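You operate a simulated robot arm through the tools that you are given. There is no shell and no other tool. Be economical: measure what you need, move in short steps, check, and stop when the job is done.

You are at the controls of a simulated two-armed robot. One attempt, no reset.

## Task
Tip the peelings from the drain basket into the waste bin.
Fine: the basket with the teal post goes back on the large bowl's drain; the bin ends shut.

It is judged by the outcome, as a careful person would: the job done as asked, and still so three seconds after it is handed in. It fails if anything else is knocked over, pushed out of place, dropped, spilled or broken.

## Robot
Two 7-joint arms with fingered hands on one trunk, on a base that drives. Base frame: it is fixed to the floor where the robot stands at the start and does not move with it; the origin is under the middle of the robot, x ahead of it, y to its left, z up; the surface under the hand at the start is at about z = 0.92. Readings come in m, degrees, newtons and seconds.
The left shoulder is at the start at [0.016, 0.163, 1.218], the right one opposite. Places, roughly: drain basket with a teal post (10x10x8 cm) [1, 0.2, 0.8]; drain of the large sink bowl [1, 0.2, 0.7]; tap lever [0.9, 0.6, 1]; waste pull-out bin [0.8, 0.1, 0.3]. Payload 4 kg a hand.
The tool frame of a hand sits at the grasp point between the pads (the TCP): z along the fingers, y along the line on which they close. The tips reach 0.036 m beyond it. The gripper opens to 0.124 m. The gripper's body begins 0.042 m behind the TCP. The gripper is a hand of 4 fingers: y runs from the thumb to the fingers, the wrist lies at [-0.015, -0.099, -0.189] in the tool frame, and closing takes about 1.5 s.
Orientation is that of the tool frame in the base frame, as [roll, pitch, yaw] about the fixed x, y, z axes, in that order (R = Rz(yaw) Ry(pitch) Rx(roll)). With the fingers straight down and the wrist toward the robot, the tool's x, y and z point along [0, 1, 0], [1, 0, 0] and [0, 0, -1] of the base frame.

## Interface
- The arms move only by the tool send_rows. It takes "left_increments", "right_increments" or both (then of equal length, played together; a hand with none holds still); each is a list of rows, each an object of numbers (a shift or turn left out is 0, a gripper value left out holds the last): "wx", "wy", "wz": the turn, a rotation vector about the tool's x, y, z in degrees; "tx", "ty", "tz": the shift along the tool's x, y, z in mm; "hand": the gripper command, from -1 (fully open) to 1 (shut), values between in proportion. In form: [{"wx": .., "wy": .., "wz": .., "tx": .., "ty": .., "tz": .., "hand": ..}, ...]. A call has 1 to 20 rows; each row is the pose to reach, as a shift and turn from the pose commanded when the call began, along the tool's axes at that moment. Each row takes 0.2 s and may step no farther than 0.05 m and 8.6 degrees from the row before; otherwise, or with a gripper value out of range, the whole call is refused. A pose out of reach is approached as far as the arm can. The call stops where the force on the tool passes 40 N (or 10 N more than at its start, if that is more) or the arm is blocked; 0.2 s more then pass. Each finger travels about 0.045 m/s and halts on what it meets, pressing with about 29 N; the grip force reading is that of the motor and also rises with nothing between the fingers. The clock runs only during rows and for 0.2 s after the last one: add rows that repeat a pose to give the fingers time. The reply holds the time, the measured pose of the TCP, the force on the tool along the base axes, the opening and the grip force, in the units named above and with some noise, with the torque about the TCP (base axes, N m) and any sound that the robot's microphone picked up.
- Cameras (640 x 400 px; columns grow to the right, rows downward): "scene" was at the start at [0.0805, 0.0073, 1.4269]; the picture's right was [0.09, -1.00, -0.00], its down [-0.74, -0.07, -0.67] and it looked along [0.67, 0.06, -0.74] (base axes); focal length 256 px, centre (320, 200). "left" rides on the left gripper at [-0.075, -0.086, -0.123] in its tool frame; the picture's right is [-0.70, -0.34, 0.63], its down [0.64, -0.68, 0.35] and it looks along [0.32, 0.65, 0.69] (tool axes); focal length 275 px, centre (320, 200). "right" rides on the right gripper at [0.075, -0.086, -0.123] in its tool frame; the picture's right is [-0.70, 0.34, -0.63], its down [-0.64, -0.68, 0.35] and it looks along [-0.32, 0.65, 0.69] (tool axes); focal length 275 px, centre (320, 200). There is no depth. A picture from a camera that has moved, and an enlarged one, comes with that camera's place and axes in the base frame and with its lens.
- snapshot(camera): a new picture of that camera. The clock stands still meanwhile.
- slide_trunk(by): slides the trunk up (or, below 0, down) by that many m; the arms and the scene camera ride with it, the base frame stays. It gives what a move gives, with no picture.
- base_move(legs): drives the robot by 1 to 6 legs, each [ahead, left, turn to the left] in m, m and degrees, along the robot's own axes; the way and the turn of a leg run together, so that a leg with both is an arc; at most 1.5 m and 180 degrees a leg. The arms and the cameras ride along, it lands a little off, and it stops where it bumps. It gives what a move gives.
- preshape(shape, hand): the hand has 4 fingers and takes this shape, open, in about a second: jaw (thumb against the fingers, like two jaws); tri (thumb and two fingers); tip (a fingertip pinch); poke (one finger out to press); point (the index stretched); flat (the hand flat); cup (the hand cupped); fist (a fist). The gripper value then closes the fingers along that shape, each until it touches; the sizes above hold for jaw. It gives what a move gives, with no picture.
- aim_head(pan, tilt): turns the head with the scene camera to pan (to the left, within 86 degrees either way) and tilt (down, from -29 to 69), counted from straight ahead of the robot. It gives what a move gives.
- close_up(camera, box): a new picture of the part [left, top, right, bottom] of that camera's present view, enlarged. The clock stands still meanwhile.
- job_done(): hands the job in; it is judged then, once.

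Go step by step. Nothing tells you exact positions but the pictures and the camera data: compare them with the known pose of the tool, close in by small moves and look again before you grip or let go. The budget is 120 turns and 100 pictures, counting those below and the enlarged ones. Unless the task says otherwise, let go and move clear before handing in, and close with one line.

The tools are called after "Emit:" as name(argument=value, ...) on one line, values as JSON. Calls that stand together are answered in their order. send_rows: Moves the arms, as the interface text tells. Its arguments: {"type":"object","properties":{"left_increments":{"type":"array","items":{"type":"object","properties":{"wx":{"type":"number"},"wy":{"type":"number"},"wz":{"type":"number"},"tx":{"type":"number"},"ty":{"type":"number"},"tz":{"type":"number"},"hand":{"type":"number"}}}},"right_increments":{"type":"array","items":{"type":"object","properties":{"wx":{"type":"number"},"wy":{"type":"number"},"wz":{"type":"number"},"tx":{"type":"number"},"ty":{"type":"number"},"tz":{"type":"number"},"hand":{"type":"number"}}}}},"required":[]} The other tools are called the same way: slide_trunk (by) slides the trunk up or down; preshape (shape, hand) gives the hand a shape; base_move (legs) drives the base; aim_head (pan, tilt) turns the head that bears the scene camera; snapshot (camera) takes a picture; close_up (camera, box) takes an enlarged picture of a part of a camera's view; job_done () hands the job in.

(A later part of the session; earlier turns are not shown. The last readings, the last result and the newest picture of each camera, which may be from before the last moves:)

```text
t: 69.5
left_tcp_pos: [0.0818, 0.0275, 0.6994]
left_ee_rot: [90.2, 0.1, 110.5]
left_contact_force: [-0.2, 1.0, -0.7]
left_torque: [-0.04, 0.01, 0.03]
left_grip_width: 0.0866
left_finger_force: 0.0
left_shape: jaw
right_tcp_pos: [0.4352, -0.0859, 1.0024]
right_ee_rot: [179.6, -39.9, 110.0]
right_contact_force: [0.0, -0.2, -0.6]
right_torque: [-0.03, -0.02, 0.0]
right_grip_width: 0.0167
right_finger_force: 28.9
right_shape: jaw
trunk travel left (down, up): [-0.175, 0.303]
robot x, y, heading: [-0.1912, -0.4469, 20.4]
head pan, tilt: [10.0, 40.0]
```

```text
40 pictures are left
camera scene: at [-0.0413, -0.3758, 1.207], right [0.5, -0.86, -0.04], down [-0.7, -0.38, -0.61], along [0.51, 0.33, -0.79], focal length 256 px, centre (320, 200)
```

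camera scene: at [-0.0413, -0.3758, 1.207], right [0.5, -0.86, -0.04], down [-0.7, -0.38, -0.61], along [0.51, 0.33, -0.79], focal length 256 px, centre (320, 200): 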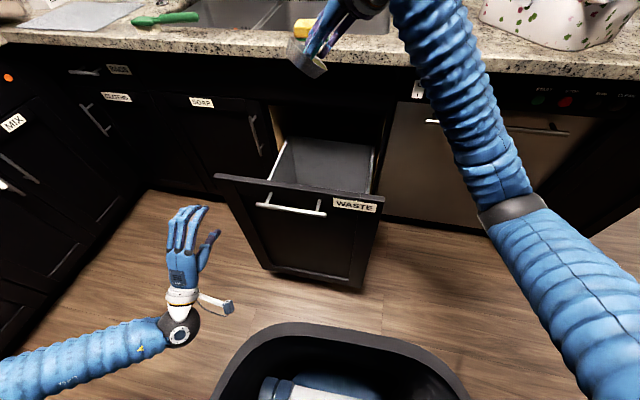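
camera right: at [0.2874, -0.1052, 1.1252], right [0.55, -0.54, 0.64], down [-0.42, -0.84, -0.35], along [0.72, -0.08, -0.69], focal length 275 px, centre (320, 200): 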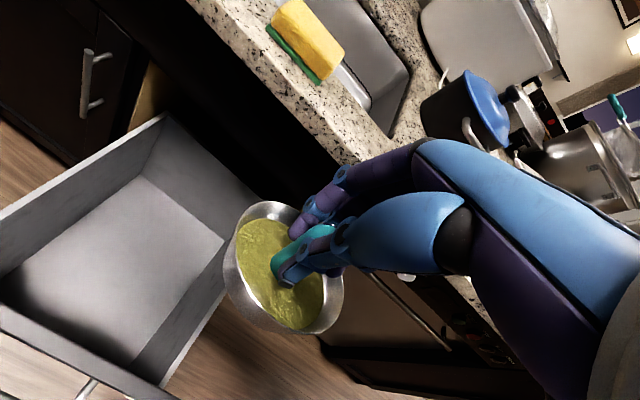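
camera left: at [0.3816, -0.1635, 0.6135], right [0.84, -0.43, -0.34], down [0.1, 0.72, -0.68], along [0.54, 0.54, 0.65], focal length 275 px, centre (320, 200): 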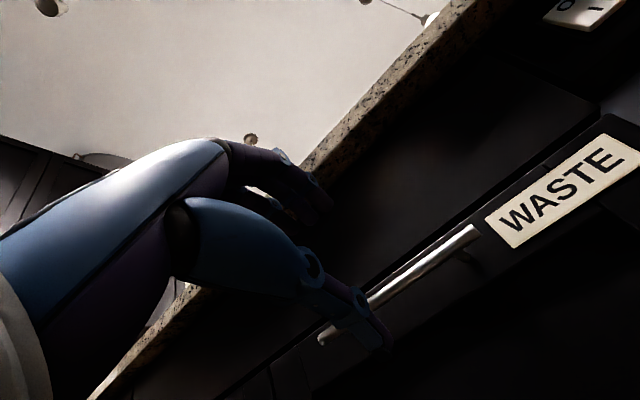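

Nothing has spilled so far. I continue tipping to 90° while lowering the basket 6 cm.

Emit:
send_rows(right_increments=[{"wy": 8, "tz": 8, "tx": -6.5}, {"wy": 16, "tz": 15, "tx": -13}, {"wy": 24, "tz": 23, "tx": -19}, {"wy": 32, "tz": 31, "tx": -26}, {"wy": 40, "tz": 38, "tx": -32}, {"wy": 48, "tz": 46, "tx": -38}, {"wy": 48, "tz": 46, "tx": -38}])

Emit:
snapshot(camera="scene")

Emit:
snapshot(camera="right")

```text
t: 71.1
left_tcp_pos: [0.0798, 0.0278, 0.6994]
left_ee_rot: [90.2, 0.1, 110.3]
left_contact_force: [-0.9, -0.9, -0.7]
left_torque: [0.0, -0.01, -0.01]
left_grip_width: 0.0862
left_finger_force: 0.1
left_shape: jaw
right_tcp_pos: [0.4355, -0.0862, 0.9439]
right_ee_rot: [168.5, -87.7, 121.4]
right_contact_force: [0.4, -0.3, -0.9]
right_torque: [-0.02, -0.03, -0.04]
right_grip_width: 0.0166
right_finger_force: 29.1
right_shape: jaw
trunk travel left (down, up): [-0.175, 0.303]
robot x, y, heading: [-0.1924, -0.4479, 20.4]
head pan, tilt: [10.0, 40.0]
```

```text
39 pictures are left
camera scene: at [-0.0417, -0.376, 1.2072], right [0.5, -0.86, -0.04], down [-0.7, -0.38, -0.61], along [0.51, 0.33, -0.79], focal length 256 px, centre (320, 200)
```

scene: 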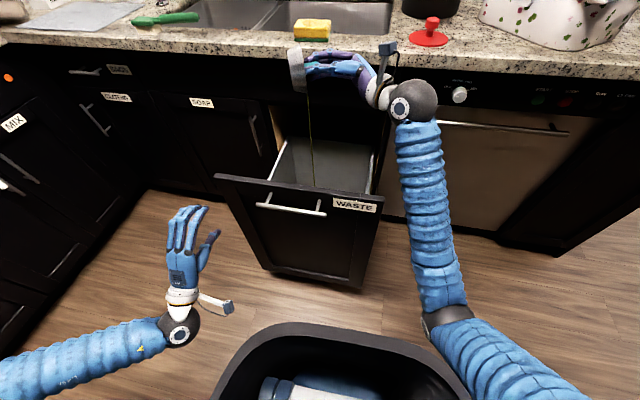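

```text
38 pictures are left
camera right: at [0.3943, -0.2292, 1.0238], right [0.55, -0.51, -0.67], down [-0.75, 0.07, -0.66], along [0.38, 0.86, -0.34], focal length 275 px, centre (320, 200)
```

right: 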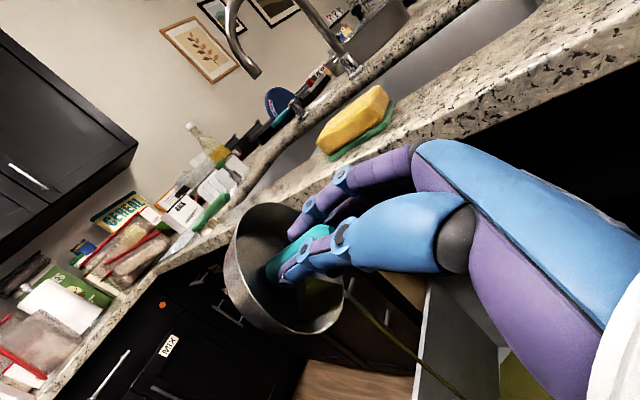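

The peelings stream into the bin. I tip further and wait for the rest to come out.

Emit:
send_rows(right_increments=[{"wy": 0}, {"wy": 8}, {"wy": 16}, {"wy": 24}, {"wy": 32}, {"wy": 38}, {"wy": 38}, {"wy": 38}, {"wy": 38}, {"wy": 38}, {"wy": 38}, {"wy": 38}, {"wy": 38}])

Emit:
snapshot(camera="scene")

Emit:
snapshot(camera="right")

```text
t: 74.1
left_tcp_pos: [0.0881, 0.0219, 0.6989]
left_ee_rot: [90.0, 0.0, 109.5]
left_contact_force: [0.3, 0.1, -0.3]
left_torque: [-0.01, -0.02, 0.04]
left_grip_width: 0.0867
left_finger_force: 0.1
left_shape: jaw
right_tcp_pos: [0.4442, -0.1167, 0.9772]
right_ee_rot: [6.4, -53.6, -77.4]
right_contact_force: [0.9, -1.1, -0.3]
right_torque: [-0.04, -0.04, -0.04]
right_grip_width: 0.0166
right_finger_force: 28.4
right_shape: jaw
trunk travel left (down, up): [-0.175, 0.303]
robot x, y, heading: [-0.1902, -0.4488, 19.7]
head pan, tilt: [10.0, 40.0]
stopped in row 13 (right hand): the arm was blocked; the commanded pose is now the measured one
```

```text
37 pictures are left
camera scene: at [-0.0419, -0.3825, 1.206], right [0.49, -0.87, -0.04], down [-0.7, -0.37, -0.61], along [0.52, 0.33, -0.79], focal length 256 px, centre (320, 200)
```

scene: 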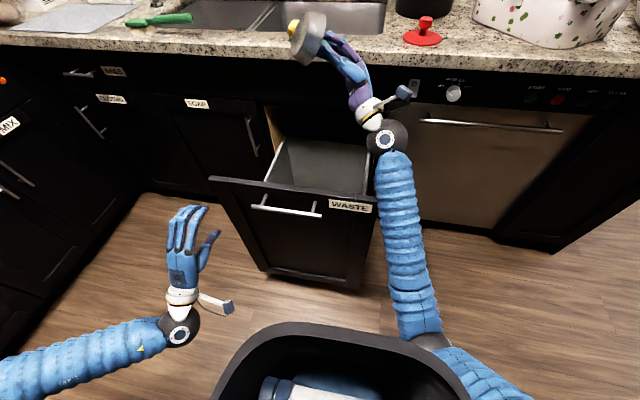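

```text
36 pictures are left
camera right: at [0.4076, -0.2792, 0.9604], right [0.41, 0.03, -0.91], down [-0.83, 0.43, -0.36], along [0.38, 0.9, 0.2], focal length 275 px, centre (320, 200)
```

right: 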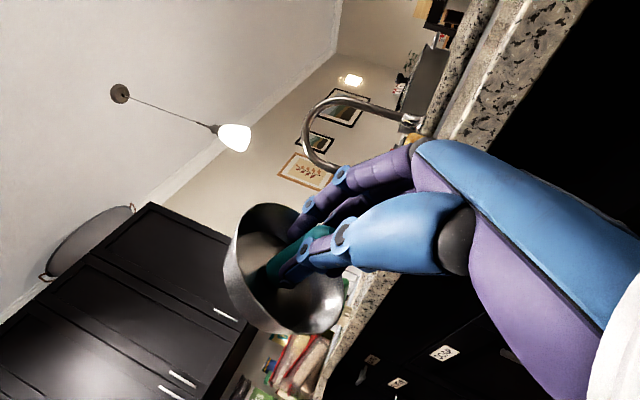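

The basket is empty. The arm touched something near the bin, so I lift first and then turn the basket back upright.

Emit:
send_rows(right_increments=[{"tx": 16, "tz": 12}, {"tx": 32, "tz": 24, "wy": -8}, {"tx": 48, "tz": 36, "wy": -16}, {"tx": 64, "tz": 48, "wy": -24}, {"tx": 64, "tz": 48, "wy": -32}, {"tx": 64, "tz": 48, "wy": -38}])

Emit:
close_up(camera="right", box=[180, 160, 420, 310])

Emit:
snapshot(camera="scene")

```text
t: 75.5
left_tcp_pos: [0.0852, 0.0231, 0.6981]
left_ee_rot: [90.2, 0.1, 109.8]
left_contact_force: [0.6, 0.5, 0.7]
left_torque: [0.0, -0.03, -0.02]
left_grip_width: 0.0868
left_finger_force: 0.1
left_shape: jaw
right_tcp_pos: [0.4402, -0.1043, 1.0436]
right_ee_rot: [132.9, -86.5, 155.4]
right_contact_force: [-0.9, -0.4, -0.8]
right_torque: [-0.08, -0.01, 0.03]
right_grip_width: 0.0163
right_finger_force: 28.8
right_shape: jaw
trunk travel left (down, up): [-0.175, 0.303]
robot x, y, heading: [-0.1909, -0.4479, 20.0]
head pan, tilt: [10.0, 40.0]
```

```text
2.67 times, centred on (300, 235) of right
camera zoom: at [0.3938, -0.247, 1.1207], right [0.56, -0.51, -0.65], down [-0.72, 0.1, -0.69], along [0.42, 0.85, -0.31], focal length 734 px, centre (373, 107)
```

zoom: 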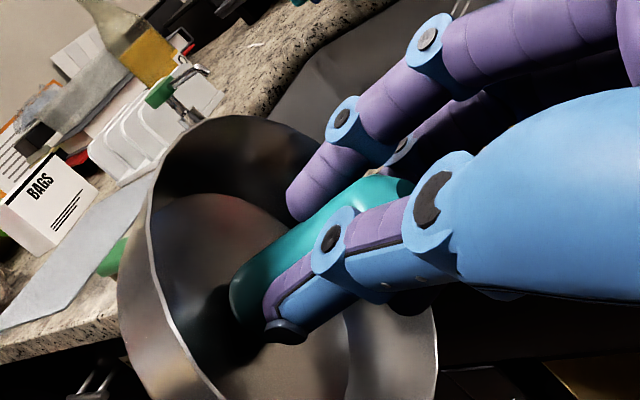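

```text
34 pictures are left
camera scene: at [-0.0404, -0.3787, 1.2071], right [0.49, -0.87, -0.04], down [-0.7, -0.37, -0.61], along [0.52, 0.33, -0.79], focal length 256 px, centre (320, 200)
```

scene: 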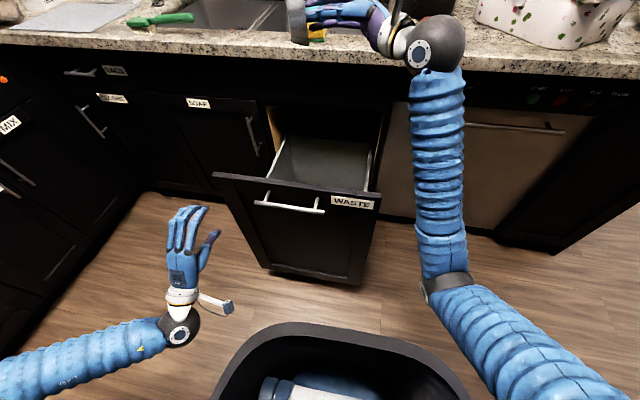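

The basket is clean and empty. I rotate it back upright.

Emit:
send_rows(right_increments=[{"wy": -8}, {"wy": -16}, {"wy": -24}, {"wy": -32}, {"wy": -40}, {"wy": -48}, {"wy": -56}, {"wy": -64}, {"wy": -72}, {"wy": -80}, {"wy": -87.6}, {"wy": -87.6}])

Emit:
send_rows(right_increments=[{"tx": -40, "wx": 2.6}, {"tx": -80, "wx": 2.6}, {"tx": -120, "wx": 2.6}, {"tx": -160, "wx": 2.6}, {"tx": -200, "wx": 2.6}, {"tx": -240, "wx": 2.6}, {"tx": -280, "wx": 2.6}, {"tx": -320, "wx": 2.6}])

Emit:
snapshot(camera="scene")

Emit:
snapshot(camera="right")

```text
t: 78.1
left_tcp_pos: [0.0862, 0.0238, 0.6989]
left_ee_rot: [90.2, 0.1, 109.9]
left_contact_force: [-0.4, -0.4, 0.1]
left_torque: [-0.01, -0.03, -0.01]
left_grip_width: 0.0867
left_finger_force: 0.0
left_shape: jaw
right_tcp_pos: [0.4413, -0.1076, 1.0442]
right_ee_rot: [177.5, -0.1, 108.4]
right_contact_force: [0.5, -1.0, -1.1]
right_torque: [-0.05, 0.02, 0.0]
right_grip_width: 0.0163
right_finger_force: 29.0
right_shape: jaw
trunk travel left (down, up): [-0.175, 0.303]
robot x, y, heading: [-0.1854, -0.4495, 20.1]
head pan, tilt: [10.0, 40.0]
```

```text
t: 79.9
left_tcp_pos: [0.0858, 0.0229, 0.6989]
left_ee_rot: [90.2, 0.1, 109.9]
left_contact_force: [0.2, -0.1, 0.5]
left_torque: [-0.01, 0.0, -0.03]
left_grip_width: 0.0869
left_finger_force: 0.0
left_shape: jaw
right_tcp_pos: [0.5383, -0.4112, 1.0444]
right_ee_rot: [-180.0, -0.2, 108.4]
right_contact_force: [0.3, -0.6, 0.3]
right_torque: [-0.04, -0.01, -0.01]
right_grip_width: 0.0163
right_finger_force: 28.7
right_shape: jaw
trunk travel left (down, up): [-0.175, 0.303]
robot x, y, heading: [-0.1915, -0.4474, 20.1]
head pan, tilt: [10.0, 40.0]
```

```text
33 pictures are left
camera scene: at [-0.04, -0.3792, 1.2071], right [0.5, -0.87, -0.04], down [-0.7, -0.37, -0.61], along [0.52, 0.33, -0.79], focal length 256 px, centre (320, 200)
```

scene: 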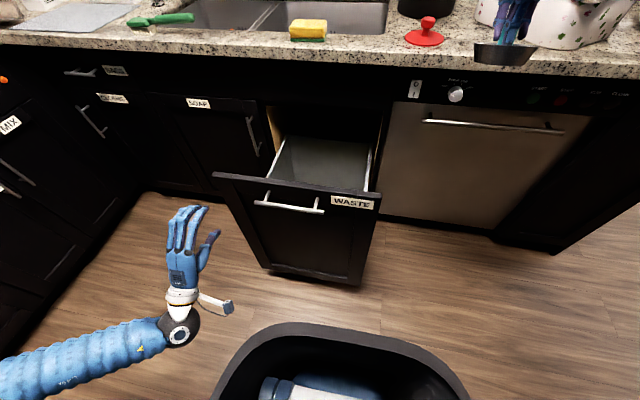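

```text
32 pictures are left
camera right: at [0.434, -0.3673, 1.1676], right [0.54, -0.56, 0.63], down [-0.44, -0.83, -0.35], along [0.72, -0.09, -0.69], focal length 275 px, centre (320, 200)
```

right: 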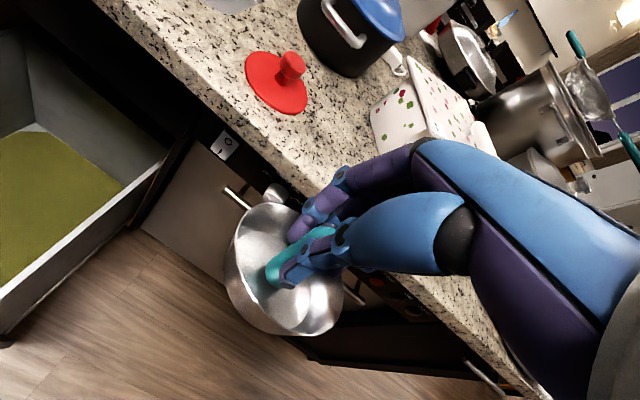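

The peelings lie in the bin and the basket hangs upright and empty. Now I close the left fingers, place them against the middle of the bin front below the handle, and push it shut.

Emit:
send_rows(left_increments=[{"tx": -40, "ty": -18, "hand": 1}, {"tx": -80, "ty": -36}, {"tx": -120, "ty": -54}, {"tx": -160, "ty": -72}, {"tx": -205, "ty": -90}, {"tx": -205, "ty": -90, "tz": 20}, {"tx": -205, "ty": -90, "tz": 40}, {"tx": -205, "ty": -90, "tz": 40}])

Emit:
snapshot(camera="scene")

```text
t: 81.7
left_tcp_pos: [0.1945, -0.1561, 0.6101]
left_ee_rot: [90.1, 0.0, 109.7]
left_contact_force: [-0.2, 0.7, -0.3]
left_torque: [0.02, -0.02, -0.02]
left_grip_width: 0.0
left_finger_force: 29.1
left_shape: jaw
right_tcp_pos: [0.5389, -0.4104, 1.044]
right_ee_rot: [-180.0, -0.2, 108.5]
right_contact_force: [0.2, 0.3, -0.6]
right_torque: [0.04, 0.0, 0.0]
right_grip_width: 0.0161
right_finger_force: 28.6
right_shape: jaw
trunk travel left (down, up): [-0.175, 0.303]
robot x, y, heading: [-0.1893, -0.4503, 19.8]
head pan, tilt: [10.0, 40.0]
```

```text
31 pictures are left
camera scene: at [-0.0403, -0.379, 1.2071], right [0.49, -0.87, -0.04], down [-0.7, -0.37, -0.61], along [0.52, 0.33, -0.79], focal length 256 px, centre (320, 200)
```

scene: 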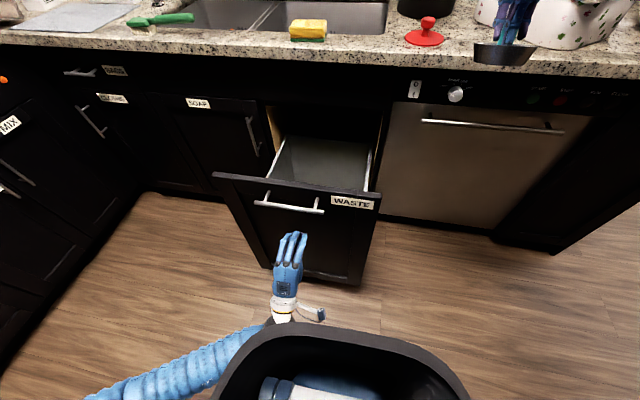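

The closed hand is just in front of the bin front, below the handle. I push it in.

Emit:
send_rows(left_increments=[{"tz": 25}, {"tz": 50}, {"tz": 75}, {"tz": 102}, {"tz": 130}, {"tz": 158}, {"tz": 186}, {"tz": 214}, {"tz": 242}, {"tz": 270}, {"tz": 298}, {"tz": 326}, {"tz": 350}, {"tz": 372}, {"tz": 390}, {"tz": 405}])

Emit:
snapshot(camera="scene")

```text
t: 85.1
left_tcp_pos: [0.5742, -0.0193, 0.6106]
left_ee_rot: [90.2, 0.1, 109.9]
left_contact_force: [1.0, 0.0, 0.2]
left_torque: [-0.01, -0.01, -0.02]
left_grip_width: 0.0002
left_finger_force: 29.0
left_shape: jaw
right_tcp_pos: [0.5394, -0.4099, 1.0437]
right_ee_rot: [-180.0, -0.2, 108.2]
right_contact_force: [0.6, 0.2, -0.5]
right_torque: [0.01, 0.0, 0.01]
right_grip_width: 0.0164
right_finger_force: 29.8
right_shape: jaw
trunk travel left (down, up): [-0.175, 0.303]
robot x, y, heading: [-0.1872, -0.4488, 19.7]
head pan, tilt: [10.0, 40.0]
```

```text
30 pictures are left
camera scene: at [-0.04, -0.3789, 1.207], right [0.49, -0.87, -0.04], down [-0.7, -0.37, -0.61], along [0.52, 0.33, -0.79], focal length 256 px, centre (320, 200)
```

scene: 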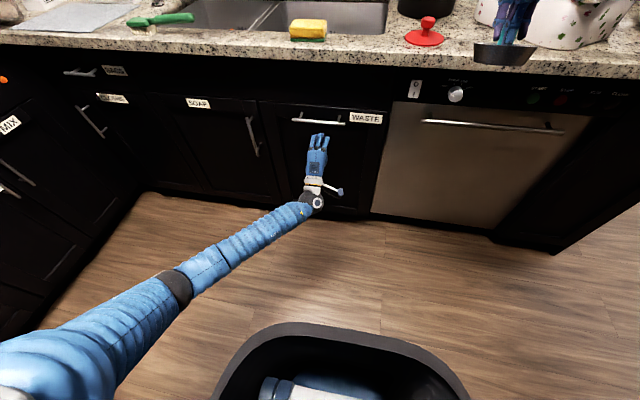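

It looks shut; I push a little more to feel the stop.

Emit:
send_rows(left_increments=[{"tz": 6}, {"tz": 12}, {"tz": 18}, {"tz": 24}, {"tz": 30}])

Emit:
close_up(camera="scene", box=[200, 60, 440, 210])

```text
t: 85.9
left_tcp_pos: [0.5855, -0.0154, 0.6104]
left_ee_rot: [89.9, 0.2, 109.8]
left_contact_force: [-26.1, -6.6, 6.9]
left_torque: [0.1, -0.24, 0.09]
left_grip_width: 0.0003
left_finger_force: 29.1
left_shape: jaw
right_tcp_pos: [0.537, -0.4101, 1.0449]
right_ee_rot: [179.9, -0.2, 108.4]
right_contact_force: [0.9, -0.3, -1.0]
right_torque: [-0.02, 0.01, 0.01]
right_grip_width: 0.0159
right_finger_force: 28.7
right_shape: jaw
trunk travel left (down, up): [-0.175, 0.303]
robot x, y, heading: [-0.1902, -0.4516, 20.0]
head pan, tilt: [10.0, 40.0]
stopped in row 3 (left hand): the force on the tool passed its limit at 48 N (the readings are from after the stop); the commanded pose is now the measured one
```

```text
2.67 times, centred on (320, 135) of scene
camera zoom: at [-0.0422, -0.3792, 1.2073], right [0.5, -0.87, -0.04], down [-0.7, -0.37, -0.61], along [0.52, 0.33, -0.79], focal length 681 px, centre (320, 373)
```

zoom: 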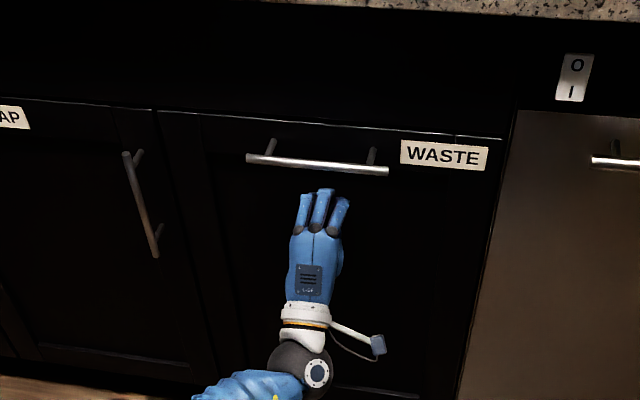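

The bin is firmly shut against its stop. I withdraw the left hand and raise the trunk back up.

Emit:
send_rows(left_increments=[{"tz": -40}, {"tz": -80}, {"tz": -120}, {"tz": -160}, {"tz": -200}, {"tz": -240}, {"tz": -280}, {"tz": -320}, {"tz": -360}, {"tz": -390}])

Emit:
slide_trunk(by=0.3)

Emit:
base_move(legs=[[0, 0.49, 0.3]])

Emit:
aim_head(pan=-20, tilt=50)

Emit:
snapshot(camera="scene")

```text
t: 88.1
left_tcp_pos: [0.2199, -0.1469, 0.6116]
left_ee_rot: [90.1, 0.2, 109.7]
left_contact_force: [-0.4, 0.3, 0.6]
left_torque: [-0.02, 0.01, 0.0]
left_grip_width: 0.0002
left_finger_force: 29.3
left_shape: jaw
right_tcp_pos: [0.5381, -0.4098, 1.0439]
right_ee_rot: [-179.9, -0.2, 108.4]
right_contact_force: [0.2, 0.7, -1.4]
right_torque: [-0.03, -0.01, 0.0]
right_grip_width: 0.0162
right_finger_force: 28.7
right_shape: jaw
trunk travel left (down, up): [-0.175, 0.303]
robot x, y, heading: [-0.1901, -0.4478, 19.9]
head pan, tilt: [10.0, 40.0]
```

```text
t: 91.1
left_tcp_pos: [0.2196, -0.1474, 0.9112]
left_ee_rot: [90.1, 0.2, 109.7]
left_contact_force: [0.2, -0.4, 0.3]
left_torque: [0.01, 0.01, -0.03]
left_grip_width: 0.0002
left_finger_force: 29.0
left_shape: jaw
right_tcp_pos: [0.5383, -0.4096, 1.3437]
right_ee_rot: [180.0, -0.2, 108.5]
right_contact_force: [0.5, -0.2, -1.1]
right_torque: [-0.01, 0.01, 0.02]
right_grip_width: 0.0162
right_finger_force: 29.1
right_shape: jaw
trunk travel left (down, up): [-0.475, 0.003]
robot x, y, heading: [-0.1903, -0.4485, 19.9]
head pan, tilt: [10.0, 40.0]
```

```text
t: 94.0
left_tcp_pos: [0.0469, 0.3164, 0.9119]
left_ee_rot: [90.1, 0.2, 110.5]
left_contact_force: [-0.6, 1.1, 0.5]
left_torque: [-0.01, 0.0, 0.0]
left_grip_width: 0.0001
left_finger_force: 29.3
left_shape: jaw
right_tcp_pos: [0.3702, 0.057, 1.3434]
right_ee_rot: [-180.0, -0.1, 109.2]
right_contact_force: [0.2, -0.5, -1.2]
right_torque: [0.0, 0.01, 0.04]
right_grip_width: 0.0162
right_finger_force: 29.1
right_shape: jaw
trunk travel left (down, up): [-0.475, 0.003]
robot x, y, heading: [-0.3586, 0.0088, 21.0]
head pan, tilt: [10.0, 40.0]
```

```text
t: 94.9
left_tcp_pos: [0.0457, 0.3159, 0.911]
left_ee_rot: [90.1, 0.2, 110.4]
left_contact_force: [0.1, -0.5, 0.8]
left_torque: [0.0, -0.01, 0.02]
left_grip_width: 0.0
left_finger_force: 28.9
left_shape: jaw
right_tcp_pos: [0.3687, 0.0569, 1.3449]
right_ee_rot: [-180.0, -0.2, 109.3]
right_contact_force: [-0.5, 0.5, -1.7]
right_torque: [0.0, -0.05, 0.01]
right_grip_width: 0.0164
right_finger_force: 29.0
right_shape: jaw
trunk travel left (down, up): [-0.475, 0.003]
robot x, y, heading: [-0.3598, 0.007, 21.1]
head pan, tilt: [-20.0, 50.0]
```

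```text
28 pictures are left
camera scene: at [-0.292, 0.005, 1.5247], right [0.01, -1.0, 0.0], down [-0.77, -0.01, -0.64], along [0.64, 0.01, -0.77], focal length 256 px, centre (320, 200)
```

scene: 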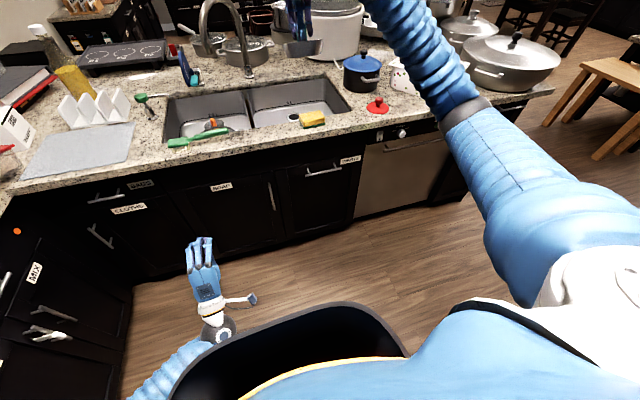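

The way is clear. I extend the right hand back to its carrying reach, then drive forward to the earlier spot in front of the sink.

Emit:
send_rows(right_increments=[{"ty": 35, "tx": -10, "tz": 10}, {"ty": 70, "tx": -20, "tz": 25}, {"ty": 105, "tx": -30, "tz": 50}, {"ty": 140, "tx": -40, "tz": 80}, {"ty": 175, "tx": -50, "tz": 110}, {"ty": 210, "tx": -60, "tz": 140}, {"ty": 245, "tx": -70, "tz": 170}, {"ty": 280, "tx": -80, "tz": 200}, {"ty": 315, "tx": -90, "tz": 230}, {"ty": 315, "tx": -90, "tz": 250}])

Emit:
base_move(legs=[[0.28, 0, -0.7]])

Emit:
snapshot(camera="scene")

Emit:
snapshot(camera="right")

```text
t: 97.1
left_tcp_pos: [0.0453, 0.3155, 0.9108]
left_ee_rot: [90.1, 0.2, 110.6]
left_contact_force: [-0.5, -0.5, 0.1]
left_torque: [0.01, 0.01, 0.01]
left_grip_width: 0.0
left_finger_force: 29.1
left_shape: jaw
right_tcp_pos: [0.6959, 0.0728, 1.0951]
right_ee_rot: [-180.0, -0.2, 109.2]
right_contact_force: [0.6, 0.8, 0.2]
right_torque: [0.01, 0.01, -0.04]
right_grip_width: 0.0163
right_finger_force: 29.0
right_shape: jaw
trunk travel left (down, up): [-0.475, 0.003]
robot x, y, heading: [-0.3583, 0.0063, 21.0]
head pan, tilt: [-20.0, 50.0]
```

```text
t: 99.0
left_tcp_pos: [0.3103, 0.4063, 0.9099]
left_ee_rot: [90.1, 0.1, 109.7]
left_contact_force: [0.2, -0.4, -0.3]
left_torque: [-0.01, -0.05, 0.0]
left_grip_width: 0.0
left_finger_force: 29.5
left_shape: jaw
right_tcp_pos: [0.9568, 0.1545, 1.0943]
right_ee_rot: [-179.9, 0.0, 108.4]
right_contact_force: [-0.6, 0.1, -1.5]
right_torque: [-0.01, 0.01, 0.04]
right_grip_width: 0.0161
right_finger_force: 28.6
right_shape: jaw
trunk travel left (down, up): [-0.475, 0.003]
robot x, y, heading: [-0.0975, 0.1058, 20.0]
head pan, tilt: [-20.0, 50.0]
```

```text
27 pictures are left
camera scene: at [-0.0312, 0.101, 1.5247], right [0.0, -1.0, 0.0], down [-0.77, 0.0, -0.64], along [0.64, 0.0, -0.77], focal length 256 px, centre (320, 200)
```

scene: 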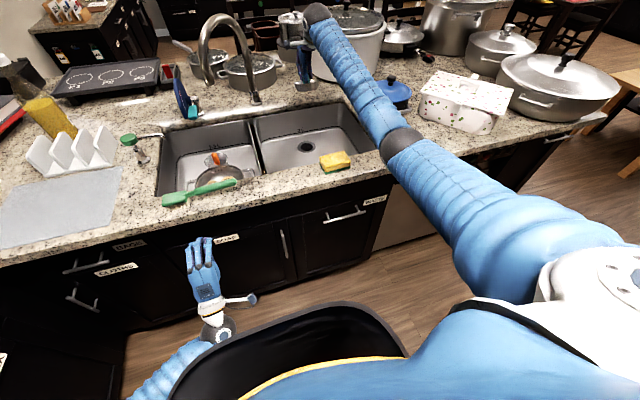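

```text
26 pictures are left
camera right: at [0.852, 0.1993, 1.2182], right [0.54, -0.56, 0.63], down [-0.44, -0.83, -0.35], along [0.71, -0.09, -0.69], focal length 275 px, centre (320, 200)
```

right: 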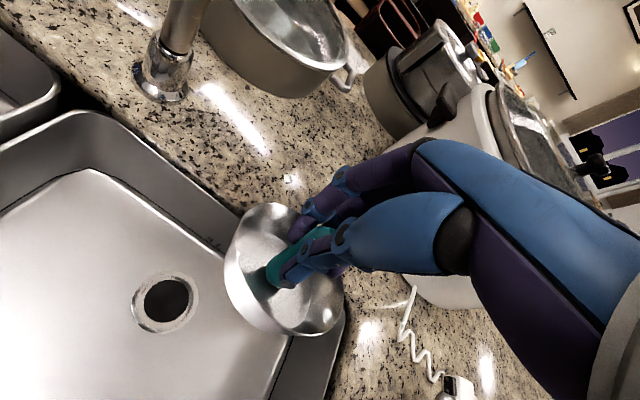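

The drain is at about (0.957, 0.163), and the basket hangs almost directly above it. I check the basket's tilt before lowering.

Emit:
close_up(camera="scene", box=[240, 30, 400, 130])

Emit:
close_up(camera="right", box=[200, 180, 392, 300])

```text
4.00 times, centred on (320, 80) of scene
camera zoom: at [-0.0312, 0.101, 1.5247], right [0.0, -1.0, 0.0], down [-0.77, 0.0, -0.64], along [0.64, 0.0, -0.77], focal length 1022 px, centre (320, 680)
```

zoom: 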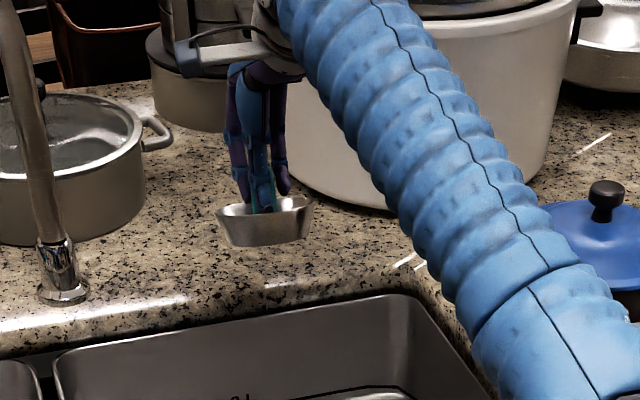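

```text
3.33 times, centred on (296, 240) of right
camera zoom: at [0.852, 0.1993, 1.2182], right [0.54, -0.56, 0.63], down [-0.44, -0.83, -0.35], along [0.71, -0.09, -0.69], focal length 918 px, centre (400, 67)
```

zoom: 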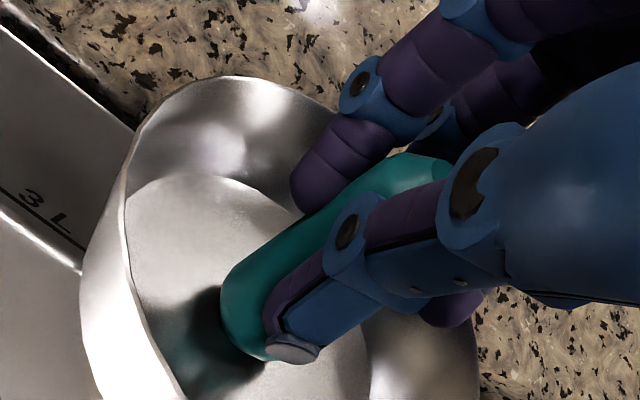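

The basket leans by some 5–10° in the grip (its bottom toward the robot's right). I straighten it with a small wrist turn and look again.

Emit:
send_rows(right_increments=[{"wy": 4, "wx": -2}, {"wy": 7, "wx": -4}, {"wy": 7, "wx": -4}])

Emit:
close_up(camera="scene", box=[270, 50, 350, 100])

Emit:
snapshot(camera="right")

```text
t: 99.8
left_tcp_pos: [0.3096, 0.4067, 0.911]
left_ee_rot: [90.1, 0.2, 109.6]
left_contact_force: [0.6, -0.1, -0.5]
left_torque: [0.0, -0.01, -0.02]
left_grip_width: 0.0
left_finger_force: 29.2
left_shape: jaw
right_tcp_pos: [0.9557, 0.1551, 1.0954]
right_ee_rot: [176.1, -7.1, 108.7]
right_contact_force: [-1.0, -0.5, 0.0]
right_torque: [-0.02, -0.02, -0.02]
right_grip_width: 0.0161
right_finger_force: 28.8
right_shape: jaw
trunk travel left (down, up): [-0.475, 0.003]
robot x, y, heading: [-0.1013, 0.1038, 20.0]
head pan, tilt: [-20.0, 50.0]
```

```text
8.00 times, centred on (310, 75) of scene
camera zoom: at [-0.033, 0.1005, 1.5248], right [0.0, -1.0, 0.0], down [-0.77, 0.0, -0.64], along [0.64, 0.0, -0.77], focal length 2044 px, centre (400, 1200)
```

zoom: 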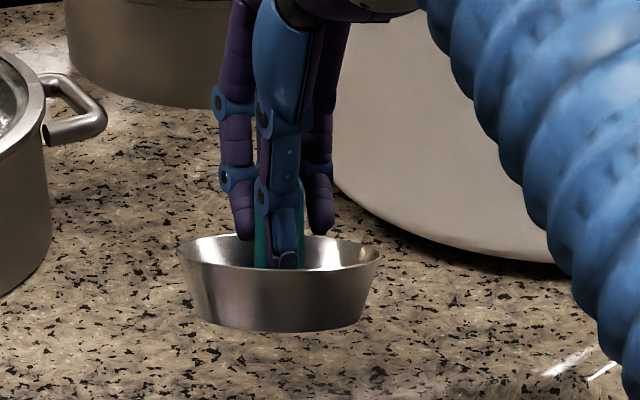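

```text
22 pictures are left
camera right: at [0.8471, 0.1814, 1.2213], right [0.52, -0.64, 0.56], down [-0.43, -0.77, -0.47], along [0.73, 0.0, -0.68], focal length 275 px, centre (320, 200)
```

right: 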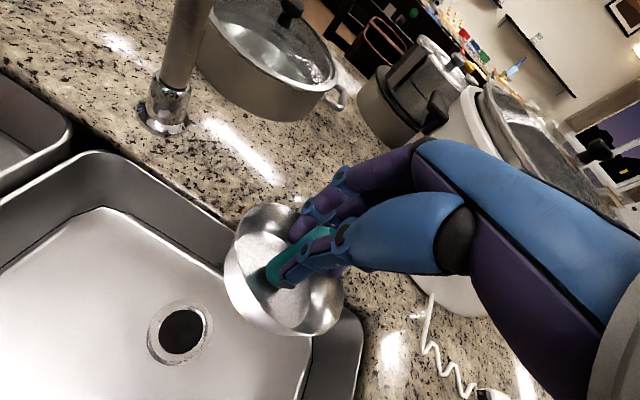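

Sideways it is now level, but the far rim still sits lower than it should by about 10–14°. I turn the wrist further to level it that way.

Emit:
send_rows(right_increments=[{"wy": -2, "wx": -6}, {"wy": -3, "wx": -11}, {"wy": -3, "wx": -11}])

Emit:
close_up(camera="scene", box=[270, 50, 350, 100])

Emit:
snapshot(camera="right")

```text
t: 100.7
left_tcp_pos: [0.3097, 0.4056, 0.9105]
left_ee_rot: [90.1, 0.2, 109.8]
left_contact_force: [1.3, 1.0, 0.4]
left_torque: [0.02, -0.03, -0.01]
left_grip_width: 0.0
left_finger_force: 28.6
left_shape: jaw
right_tcp_pos: [0.9569, 0.1555, 1.0949]
right_ee_rot: [165.1, -4.3, 108.2]
right_contact_force: [-0.2, -0.3, -1.1]
right_torque: [-0.01, 0.05, -0.04]
right_grip_width: 0.0163
right_finger_force: 29.1
right_shape: jaw
trunk travel left (down, up): [-0.475, 0.003]
robot x, y, heading: [-0.101, 0.1048, 19.7]
head pan, tilt: [-20.0, 50.0]
```

```text
8.00 times, centred on (310, 75) of scene
camera zoom: at [-0.0322, 0.1005, 1.5247], right [0.0, -1.0, 0.0], down [-0.77, 0.0, -0.64], along [0.64, 0.0, -0.77], focal length 2044 px, centre (400, 1200)
```

zoom: 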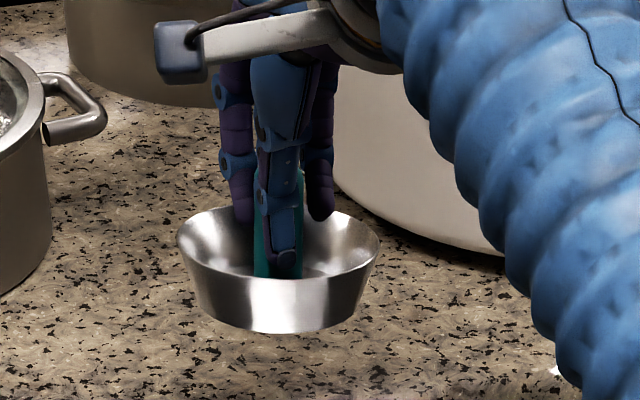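

```text
20 pictures are left
camera right: at [0.8265, 0.1841, 1.1974], right [0.39, -0.66, 0.65], down [-0.35, -0.75, -0.56], along [0.85, -0.01, -0.52], focal length 275 px, centre (320, 200)
```

right: 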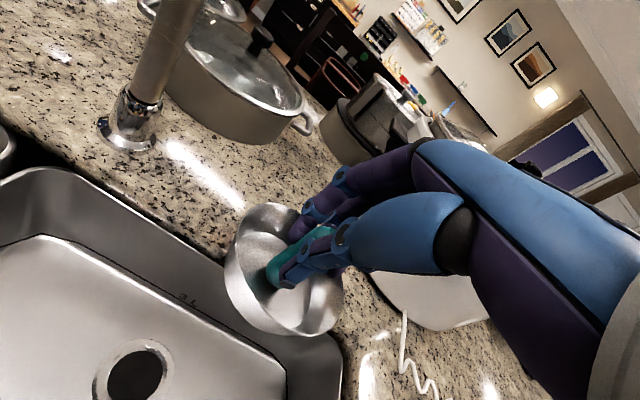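

It is nearly level now; one last small correction. Because the tilted wrist sits lower, I also back the base 5.5 cm and reach further to keep the forearm off the counter.

Emit:
send_rows(right_increments=[{"wy": -3, "wx": -4}, {"wy": -3, "wx": -4}])

Emit:
base_move(legs=[[-0.055, 0, 0.3]])

```text
t: 101.2
left_tcp_pos: [0.3106, 0.4063, 0.9111]
left_ee_rot: [90.1, 0.2, 109.8]
left_contact_force: [0.5, -0.4, 0.9]
left_torque: [0.0, -0.01, -0.01]
left_grip_width: 0.0002
left_finger_force: 28.4
left_shape: jaw
right_tcp_pos: [0.9563, 0.1549, 1.0964]
right_ee_rot: [161.1, -1.3, 107.2]
right_contact_force: [-0.1, -0.2, -1.0]
right_torque: [-0.03, 0.0, 0.04]
right_grip_width: 0.0164
right_finger_force: 28.7
right_shape: jaw
trunk travel left (down, up): [-0.475, 0.003]
robot x, y, heading: [-0.0974, 0.0997, 20.0]
head pan, tilt: [-20.0, 50.0]
```

```text
t: 102.2
left_tcp_pos: [0.2563, 0.3884, 0.9114]
left_ee_rot: [90.0, 0.2, 109.9]
left_contact_force: [-0.4, -0.2, 0.5]
left_torque: [0.03, 0.01, 0.01]
left_grip_width: 0.0
left_finger_force: 28.7
left_shape: jaw
right_tcp_pos: [0.9025, 0.1406, 1.0988]
right_ee_rot: [161.0, -1.3, 107.5]
right_contact_force: [-0.2, 0.8, 0.0]
right_torque: [0.01, 0.0, 0.01]
right_grip_width: 0.0162
right_finger_force: 28.7
right_shape: jaw
trunk travel left (down, up): [-0.475, 0.003]
robot x, y, heading: [-0.1535, 0.0862, 20.5]
head pan, tilt: [-20.0, 50.0]
```

Emit:
send_rows(right_increments=[{"ty": 20, "tz": 7, "tx": 3}, {"ty": 40, "tz": 14, "tx": 5}, {"ty": 30, "tz": 42, "tx": 5}, {"ty": 20, "tz": 71, "tx": 5}, {"ty": 10.5, "tz": 99, "tx": 5}, {"ty": 1, "tz": 127, "tx": 5}, {"ty": -9, "tz": 156, "tx": 5}, {"ty": -9, "tz": 156, "tx": 5}])

Emit:
snapshot(camera="right")

Emit:
close_up(camera="scene", box=[240, 50, 400, 150])

```text
t: 104.0
left_tcp_pos: [0.2564, 0.3893, 0.9102]
left_ee_rot: [90.1, 0.1, 110.0]
left_contact_force: [-0.1, -0.3, 0.2]
left_torque: [-0.02, 0.04, 0.0]
left_grip_width: 0.0001
left_finger_force: 29.4
left_shape: jaw
right_tcp_pos: [0.9391, 0.1605, 0.9466]
right_ee_rot: [161.0, -1.3, 107.6]
right_contact_force: [-0.1, -1.2, -0.9]
right_torque: [-0.01, -0.03, 0.0]
right_grip_width: 0.016
right_finger_force: 28.9
right_shape: jaw
trunk travel left (down, up): [-0.475, 0.003]
robot x, y, heading: [-0.1513, 0.0823, 20.4]
head pan, tilt: [-20.0, 50.0]
```

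```text
19 pictures are left
camera right: at [0.8019, 0.1931, 1.0364], right [0.32, -0.65, 0.69], down [-0.32, -0.76, -0.56], along [0.89, -0.04, -0.45], focal length 275 px, centre (320, 200)
```

right: 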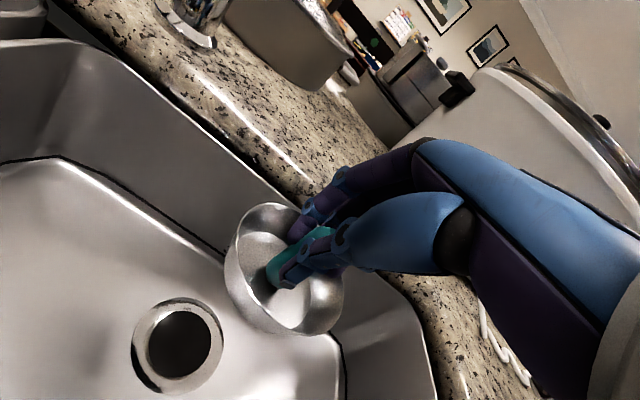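

```text
4.00 times, centred on (320, 100) of scene
camera zoom: at [-0.0838, 0.0819, 1.5248], right [0.0, -1.0, 0.0], down [-0.77, 0.0, -0.64], along [0.64, 0.0, -0.77], focal length 1022 px, centre (320, 600)
```

zoom: 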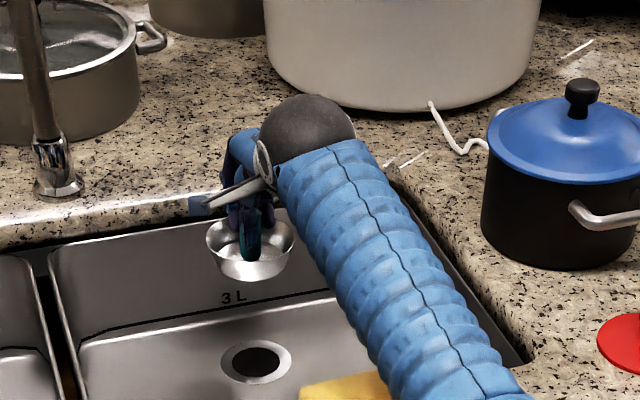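

The basket is level and centred over the drain to within about 5 mm. I lower it further, checking that the arm tracks.

Emit:
send_rows(right_increments=[{"ty": -8, "tz": 23}, {"ty": -16, "tz": 47}, {"ty": -24, "tz": 71}, {"ty": -29, "tz": 85}, {"ty": -29, "tz": 85}])

Emit:
close_up(camera="scene", box=[240, 70, 400, 170])

Emit:
snapshot(camera="right")

```text
t: 105.2
left_tcp_pos: [0.2547, 0.3873, 0.9137]
left_ee_rot: [89.9, 0.2, 110.1]
left_contact_force: [-0.3, 0.3, 0.4]
left_torque: [0.02, 0.02, -0.03]
left_grip_width: 0.0004
left_finger_force: 29.2
left_shape: jaw
right_tcp_pos: [0.9395, 0.165, 0.8649]
right_ee_rot: [160.6, -1.4, 107.5]
right_contact_force: [0.5, 1.1, -0.9]
right_torque: [0.0, 0.01, -0.04]
right_grip_width: 0.0161
right_finger_force: 28.3
right_shape: jaw
trunk travel left (down, up): [-0.475, 0.003]
robot x, y, heading: [-0.1506, 0.0826, 20.3]
head pan, tilt: [-20.0, 50.0]
```

```text
4.00 times, centred on (320, 120) of scene
camera zoom: at [-0.0887, 0.0817, 1.5254], right [0.0, -1.0, 0.0], down [-0.76, 0.0, -0.65], along [0.65, 0.0, -0.76], focal length 1022 px, centre (320, 520)
```

zoom: 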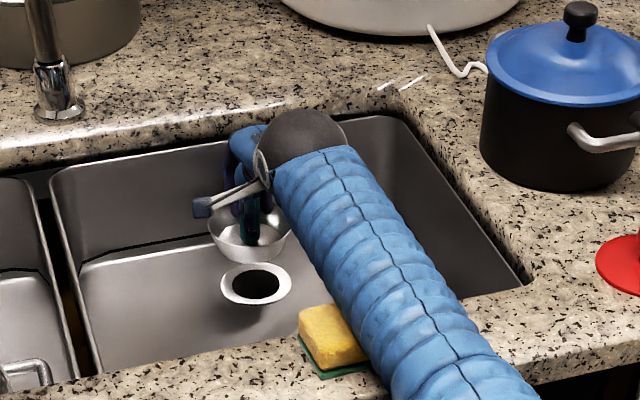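

```text
16 pictures are left
camera right: at [0.8017, 0.198, 0.9543], right [0.32, -0.65, 0.69], down [-0.31, -0.76, -0.57], along [0.9, -0.04, -0.44], focal length 275 px, centre (320, 200)
```

right: 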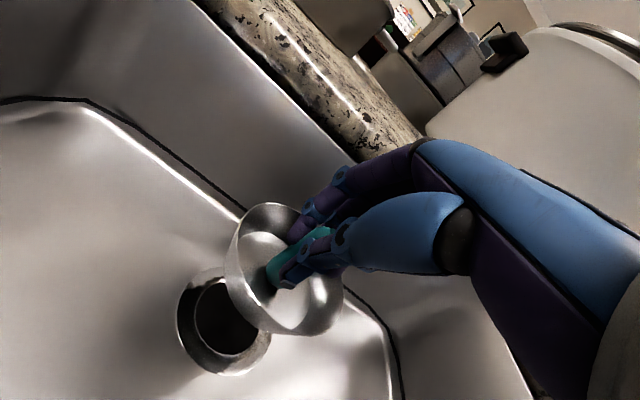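

The forearm begins to touch the counter again near the end. I lift 5 cm, back off 3.5 cm, reach forward again and go down.

Emit:
send_rows(right_increments=[{"ty": 8, "tz": -24}, {"ty": 16, "tz": -47}])

Emit:
base_move(legs=[[-0.04, 0, 0]])

```text
t: 105.8
left_tcp_pos: [0.2562, 0.3901, 0.9113]
left_ee_rot: [90.1, 0.2, 109.9]
left_contact_force: [0.1, -0.6, 0.0]
left_torque: [0.02, -0.02, -0.05]
left_grip_width: 0.0002
left_finger_force: 29.1
left_shape: jaw
right_tcp_pos: [0.9398, 0.1652, 0.9044]
right_ee_rot: [161.3, -1.4, 107.6]
right_contact_force: [-1.3, -0.1, -1.0]
right_torque: [-0.01, 0.03, 0.02]
right_grip_width: 0.0161
right_finger_force: 28.9
right_shape: jaw
trunk travel left (down, up): [-0.475, 0.003]
robot x, y, heading: [-0.1496, 0.0829, 20.3]
head pan, tilt: [-20.0, 50.0]
```

```text
t: 106.7
left_tcp_pos: [0.2195, 0.3766, 0.9111]
left_ee_rot: [90.0, 0.2, 110.0]
left_contact_force: [0.2, -0.1, 0.5]
left_torque: [0.02, 0.02, 0.0]
left_grip_width: 0.0001
left_finger_force: 29.2
left_shape: jaw
right_tcp_pos: [0.9031, 0.1528, 0.9077]
right_ee_rot: [160.9, -1.4, 107.7]
right_contact_force: [-0.9, -0.1, 0.2]
right_torque: [0.02, 0.0, 0.02]
right_grip_width: 0.0163
right_finger_force: 28.8
right_shape: jaw
trunk travel left (down, up): [-0.475, 0.003]
robot x, y, heading: [-0.1858, 0.076, 20.2]
head pan, tilt: [-20.0, 50.0]
```

Emit:
send_rows(right_increments=[{"ty": 20, "tz": 7, "tx": -2}, {"ty": 37, "tz": 13, "tx": -3}, {"ty": 29, "tz": 37, "tx": -3}, {"ty": 20, "tz": 61, "tx": -3}, {"ty": 12, "tz": 86, "tx": -3}, {"ty": 12, "tz": 86, "tx": -3}])

Emit:
snapshot(camera="right")

Emit:
close_up(camera="scene", box=[260, 70, 380, 145])

```text
t: 108.1
left_tcp_pos: [0.2203, 0.376, 0.9115]
left_ee_rot: [90.0, 0.2, 110.1]
left_contact_force: [0.9, 0.9, 0.4]
left_torque: [0.01, 0.01, 0.01]
left_grip_width: 0.0002
left_finger_force: 29.0
left_shape: jaw
right_tcp_pos: [0.9436, 0.1641, 0.835]
right_ee_rot: [160.9, -1.3, 107.6]
right_contact_force: [0.7, 0.2, -0.5]
right_torque: [-0.02, 0.02, 0.01]
right_grip_width: 0.016
right_finger_force: 28.9
right_shape: jaw
trunk travel left (down, up): [-0.475, 0.003]
robot x, y, heading: [-0.1857, 0.0757, 20.3]
head pan, tilt: [-20.0, 50.0]
```

```text
15 pictures are left
camera right: at [0.806, 0.1971, 0.9236], right [0.32, -0.65, 0.69], down [-0.31, -0.76, -0.57], along [0.89, -0.04, -0.45], focal length 275 px, centre (320, 200)
```

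right: 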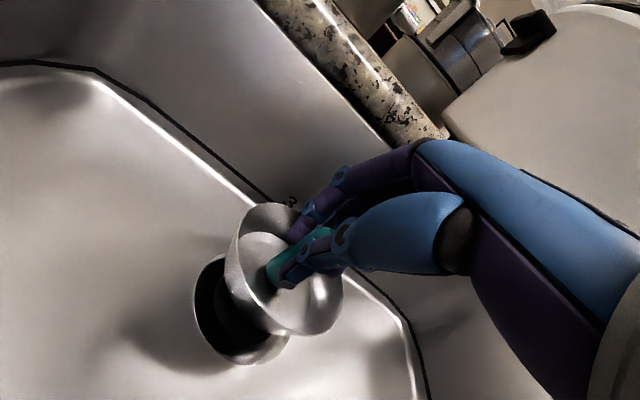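

```text
5.33 times, centred on (320, 108) of scene
camera zoom: at [-0.1215, 0.0687, 1.525], right [0.0, -1.0, 0.0], down [-0.77, 0.0, -0.64], along [0.64, 0.0, -0.77], focal length 1363 px, centre (320, 693)
```

zoom: 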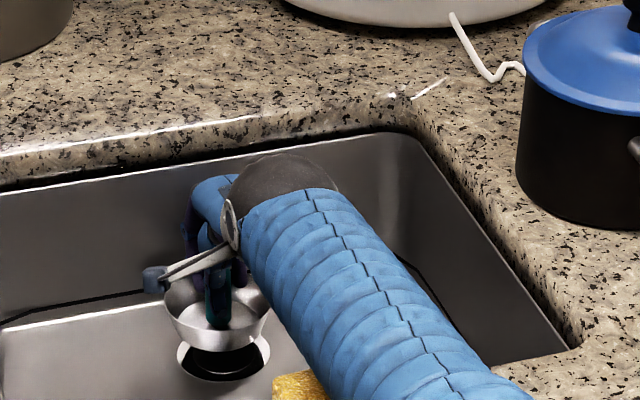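

Tracking is good and the basket is about 5 mm forward of the drain centre. I correct that while lowering the last 2 cm.

Emit:
send_rows(right_increments=[{"ty": -5, "tz": -1.5, "tx": -2}, {"ty": -8, "tz": 6, "tx": -2}, {"ty": -10, "tz": 12, "tx": -2}, {"ty": -11.5, "tz": 18, "tx": -2}, {"ty": -11.5, "tz": 18, "tx": -2}])

Emit:
snapshot(camera="right")

Emit:
close_up(camera="scene", box=[260, 95, 340, 145])

```text
t: 109.3
left_tcp_pos: [0.2184, 0.3772, 0.9128]
left_ee_rot: [89.8, 0.3, 109.9]
left_contact_force: [0.6, 0.6, 0.9]
left_torque: [0.0, -0.02, 0.02]
left_grip_width: 0.0
left_finger_force: 28.7
left_shape: jaw
right_tcp_pos: [0.9389, 0.1612, 0.8232]
right_ee_rot: [160.3, -1.2, 107.6]
right_contact_force: [-0.3, -0.5, -0.5]
right_torque: [-0.01, 0.01, 0.01]
right_grip_width: 0.0164
right_finger_force: 29.1
right_shape: jaw
trunk travel left (down, up): [-0.475, 0.003]
robot x, y, heading: [-0.1851, 0.0722, 20.3]
head pan, tilt: [-20.0, 50.0]
```

```text
13 pictures are left
camera right: at [0.7999, 0.194, 0.911], right [0.31, -0.65, 0.69], down [-0.31, -0.76, -0.57], along [0.9, -0.04, -0.44], focal length 275 px, centre (320, 200)
```

right: 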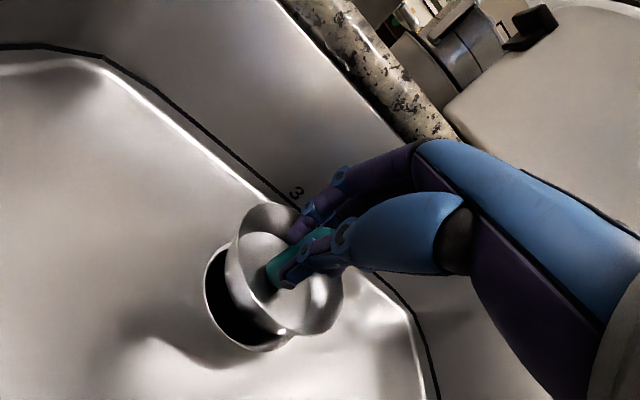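

```text
8.00 times, centred on (300, 120) of scene
camera zoom: at [-0.1266, 0.0688, 1.5252], right [0.0, -1.0, 0.0], down [-0.76, 0.0, -0.65], along [0.65, 0.0, -0.76], focal length 2044 px, centre (480, 840)
```

zoom: 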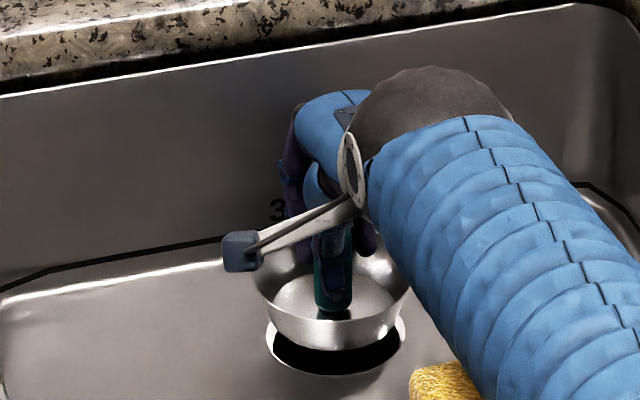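

The basket is centred but still about 1–1.5 cm above its seat, with the arm touching the counter edge. I repeat the small back-off once more to gain height clearance.

Emit:
send_rows(right_increments=[{"ty": 7, "tz": -20}, {"ty": 13, "tz": -38}])

Emit:
base_move(legs=[[-0.03, 0, 0]])

```text
t: 109.9
left_tcp_pos: [0.2197, 0.3772, 0.91]
left_ee_rot: [90.1, 0.2, 110.1]
left_contact_force: [-0.1, -0.5, 0.7]
left_torque: [0.02, 0.01, -0.05]
left_grip_width: 0.0001
left_finger_force: 28.7
left_shape: jaw
right_tcp_pos: [0.9366, 0.1629, 0.8451]
right_ee_rot: [161.1, -1.4, 107.7]
right_contact_force: [-0.8, -0.8, -0.1]
right_torque: [0.01, 0.04, 0.01]
right_grip_width: 0.0159
right_finger_force: 29.3
right_shape: jaw
trunk travel left (down, up): [-0.475, 0.003]
robot x, y, heading: [-0.1858, 0.0721, 20.0]
head pan, tilt: [-20.0, 50.0]
```

```text
t: 110.7
left_tcp_pos: [0.1931, 0.3659, 0.9107]
left_ee_rot: [90.0, 0.2, 110.1]
left_contact_force: [-0.1, 0.5, -0.1]
left_torque: [0.03, 0.04, -0.01]
left_grip_width: 0.0001
left_finger_force: 29.4
left_shape: jaw
right_tcp_pos: [0.908, 0.1507, 0.8479]
right_ee_rot: [160.9, -1.3, 107.7]
right_contact_force: [-0.5, -0.3, -1.6]
right_torque: [-0.02, 0.0, -0.03]
right_grip_width: 0.0163
right_finger_force: 29.4
right_shape: jaw
trunk travel left (down, up): [-0.475, 0.003]
robot x, y, heading: [-0.2164, 0.0605, 20.5]
head pan, tilt: [-20.0, 50.0]
```

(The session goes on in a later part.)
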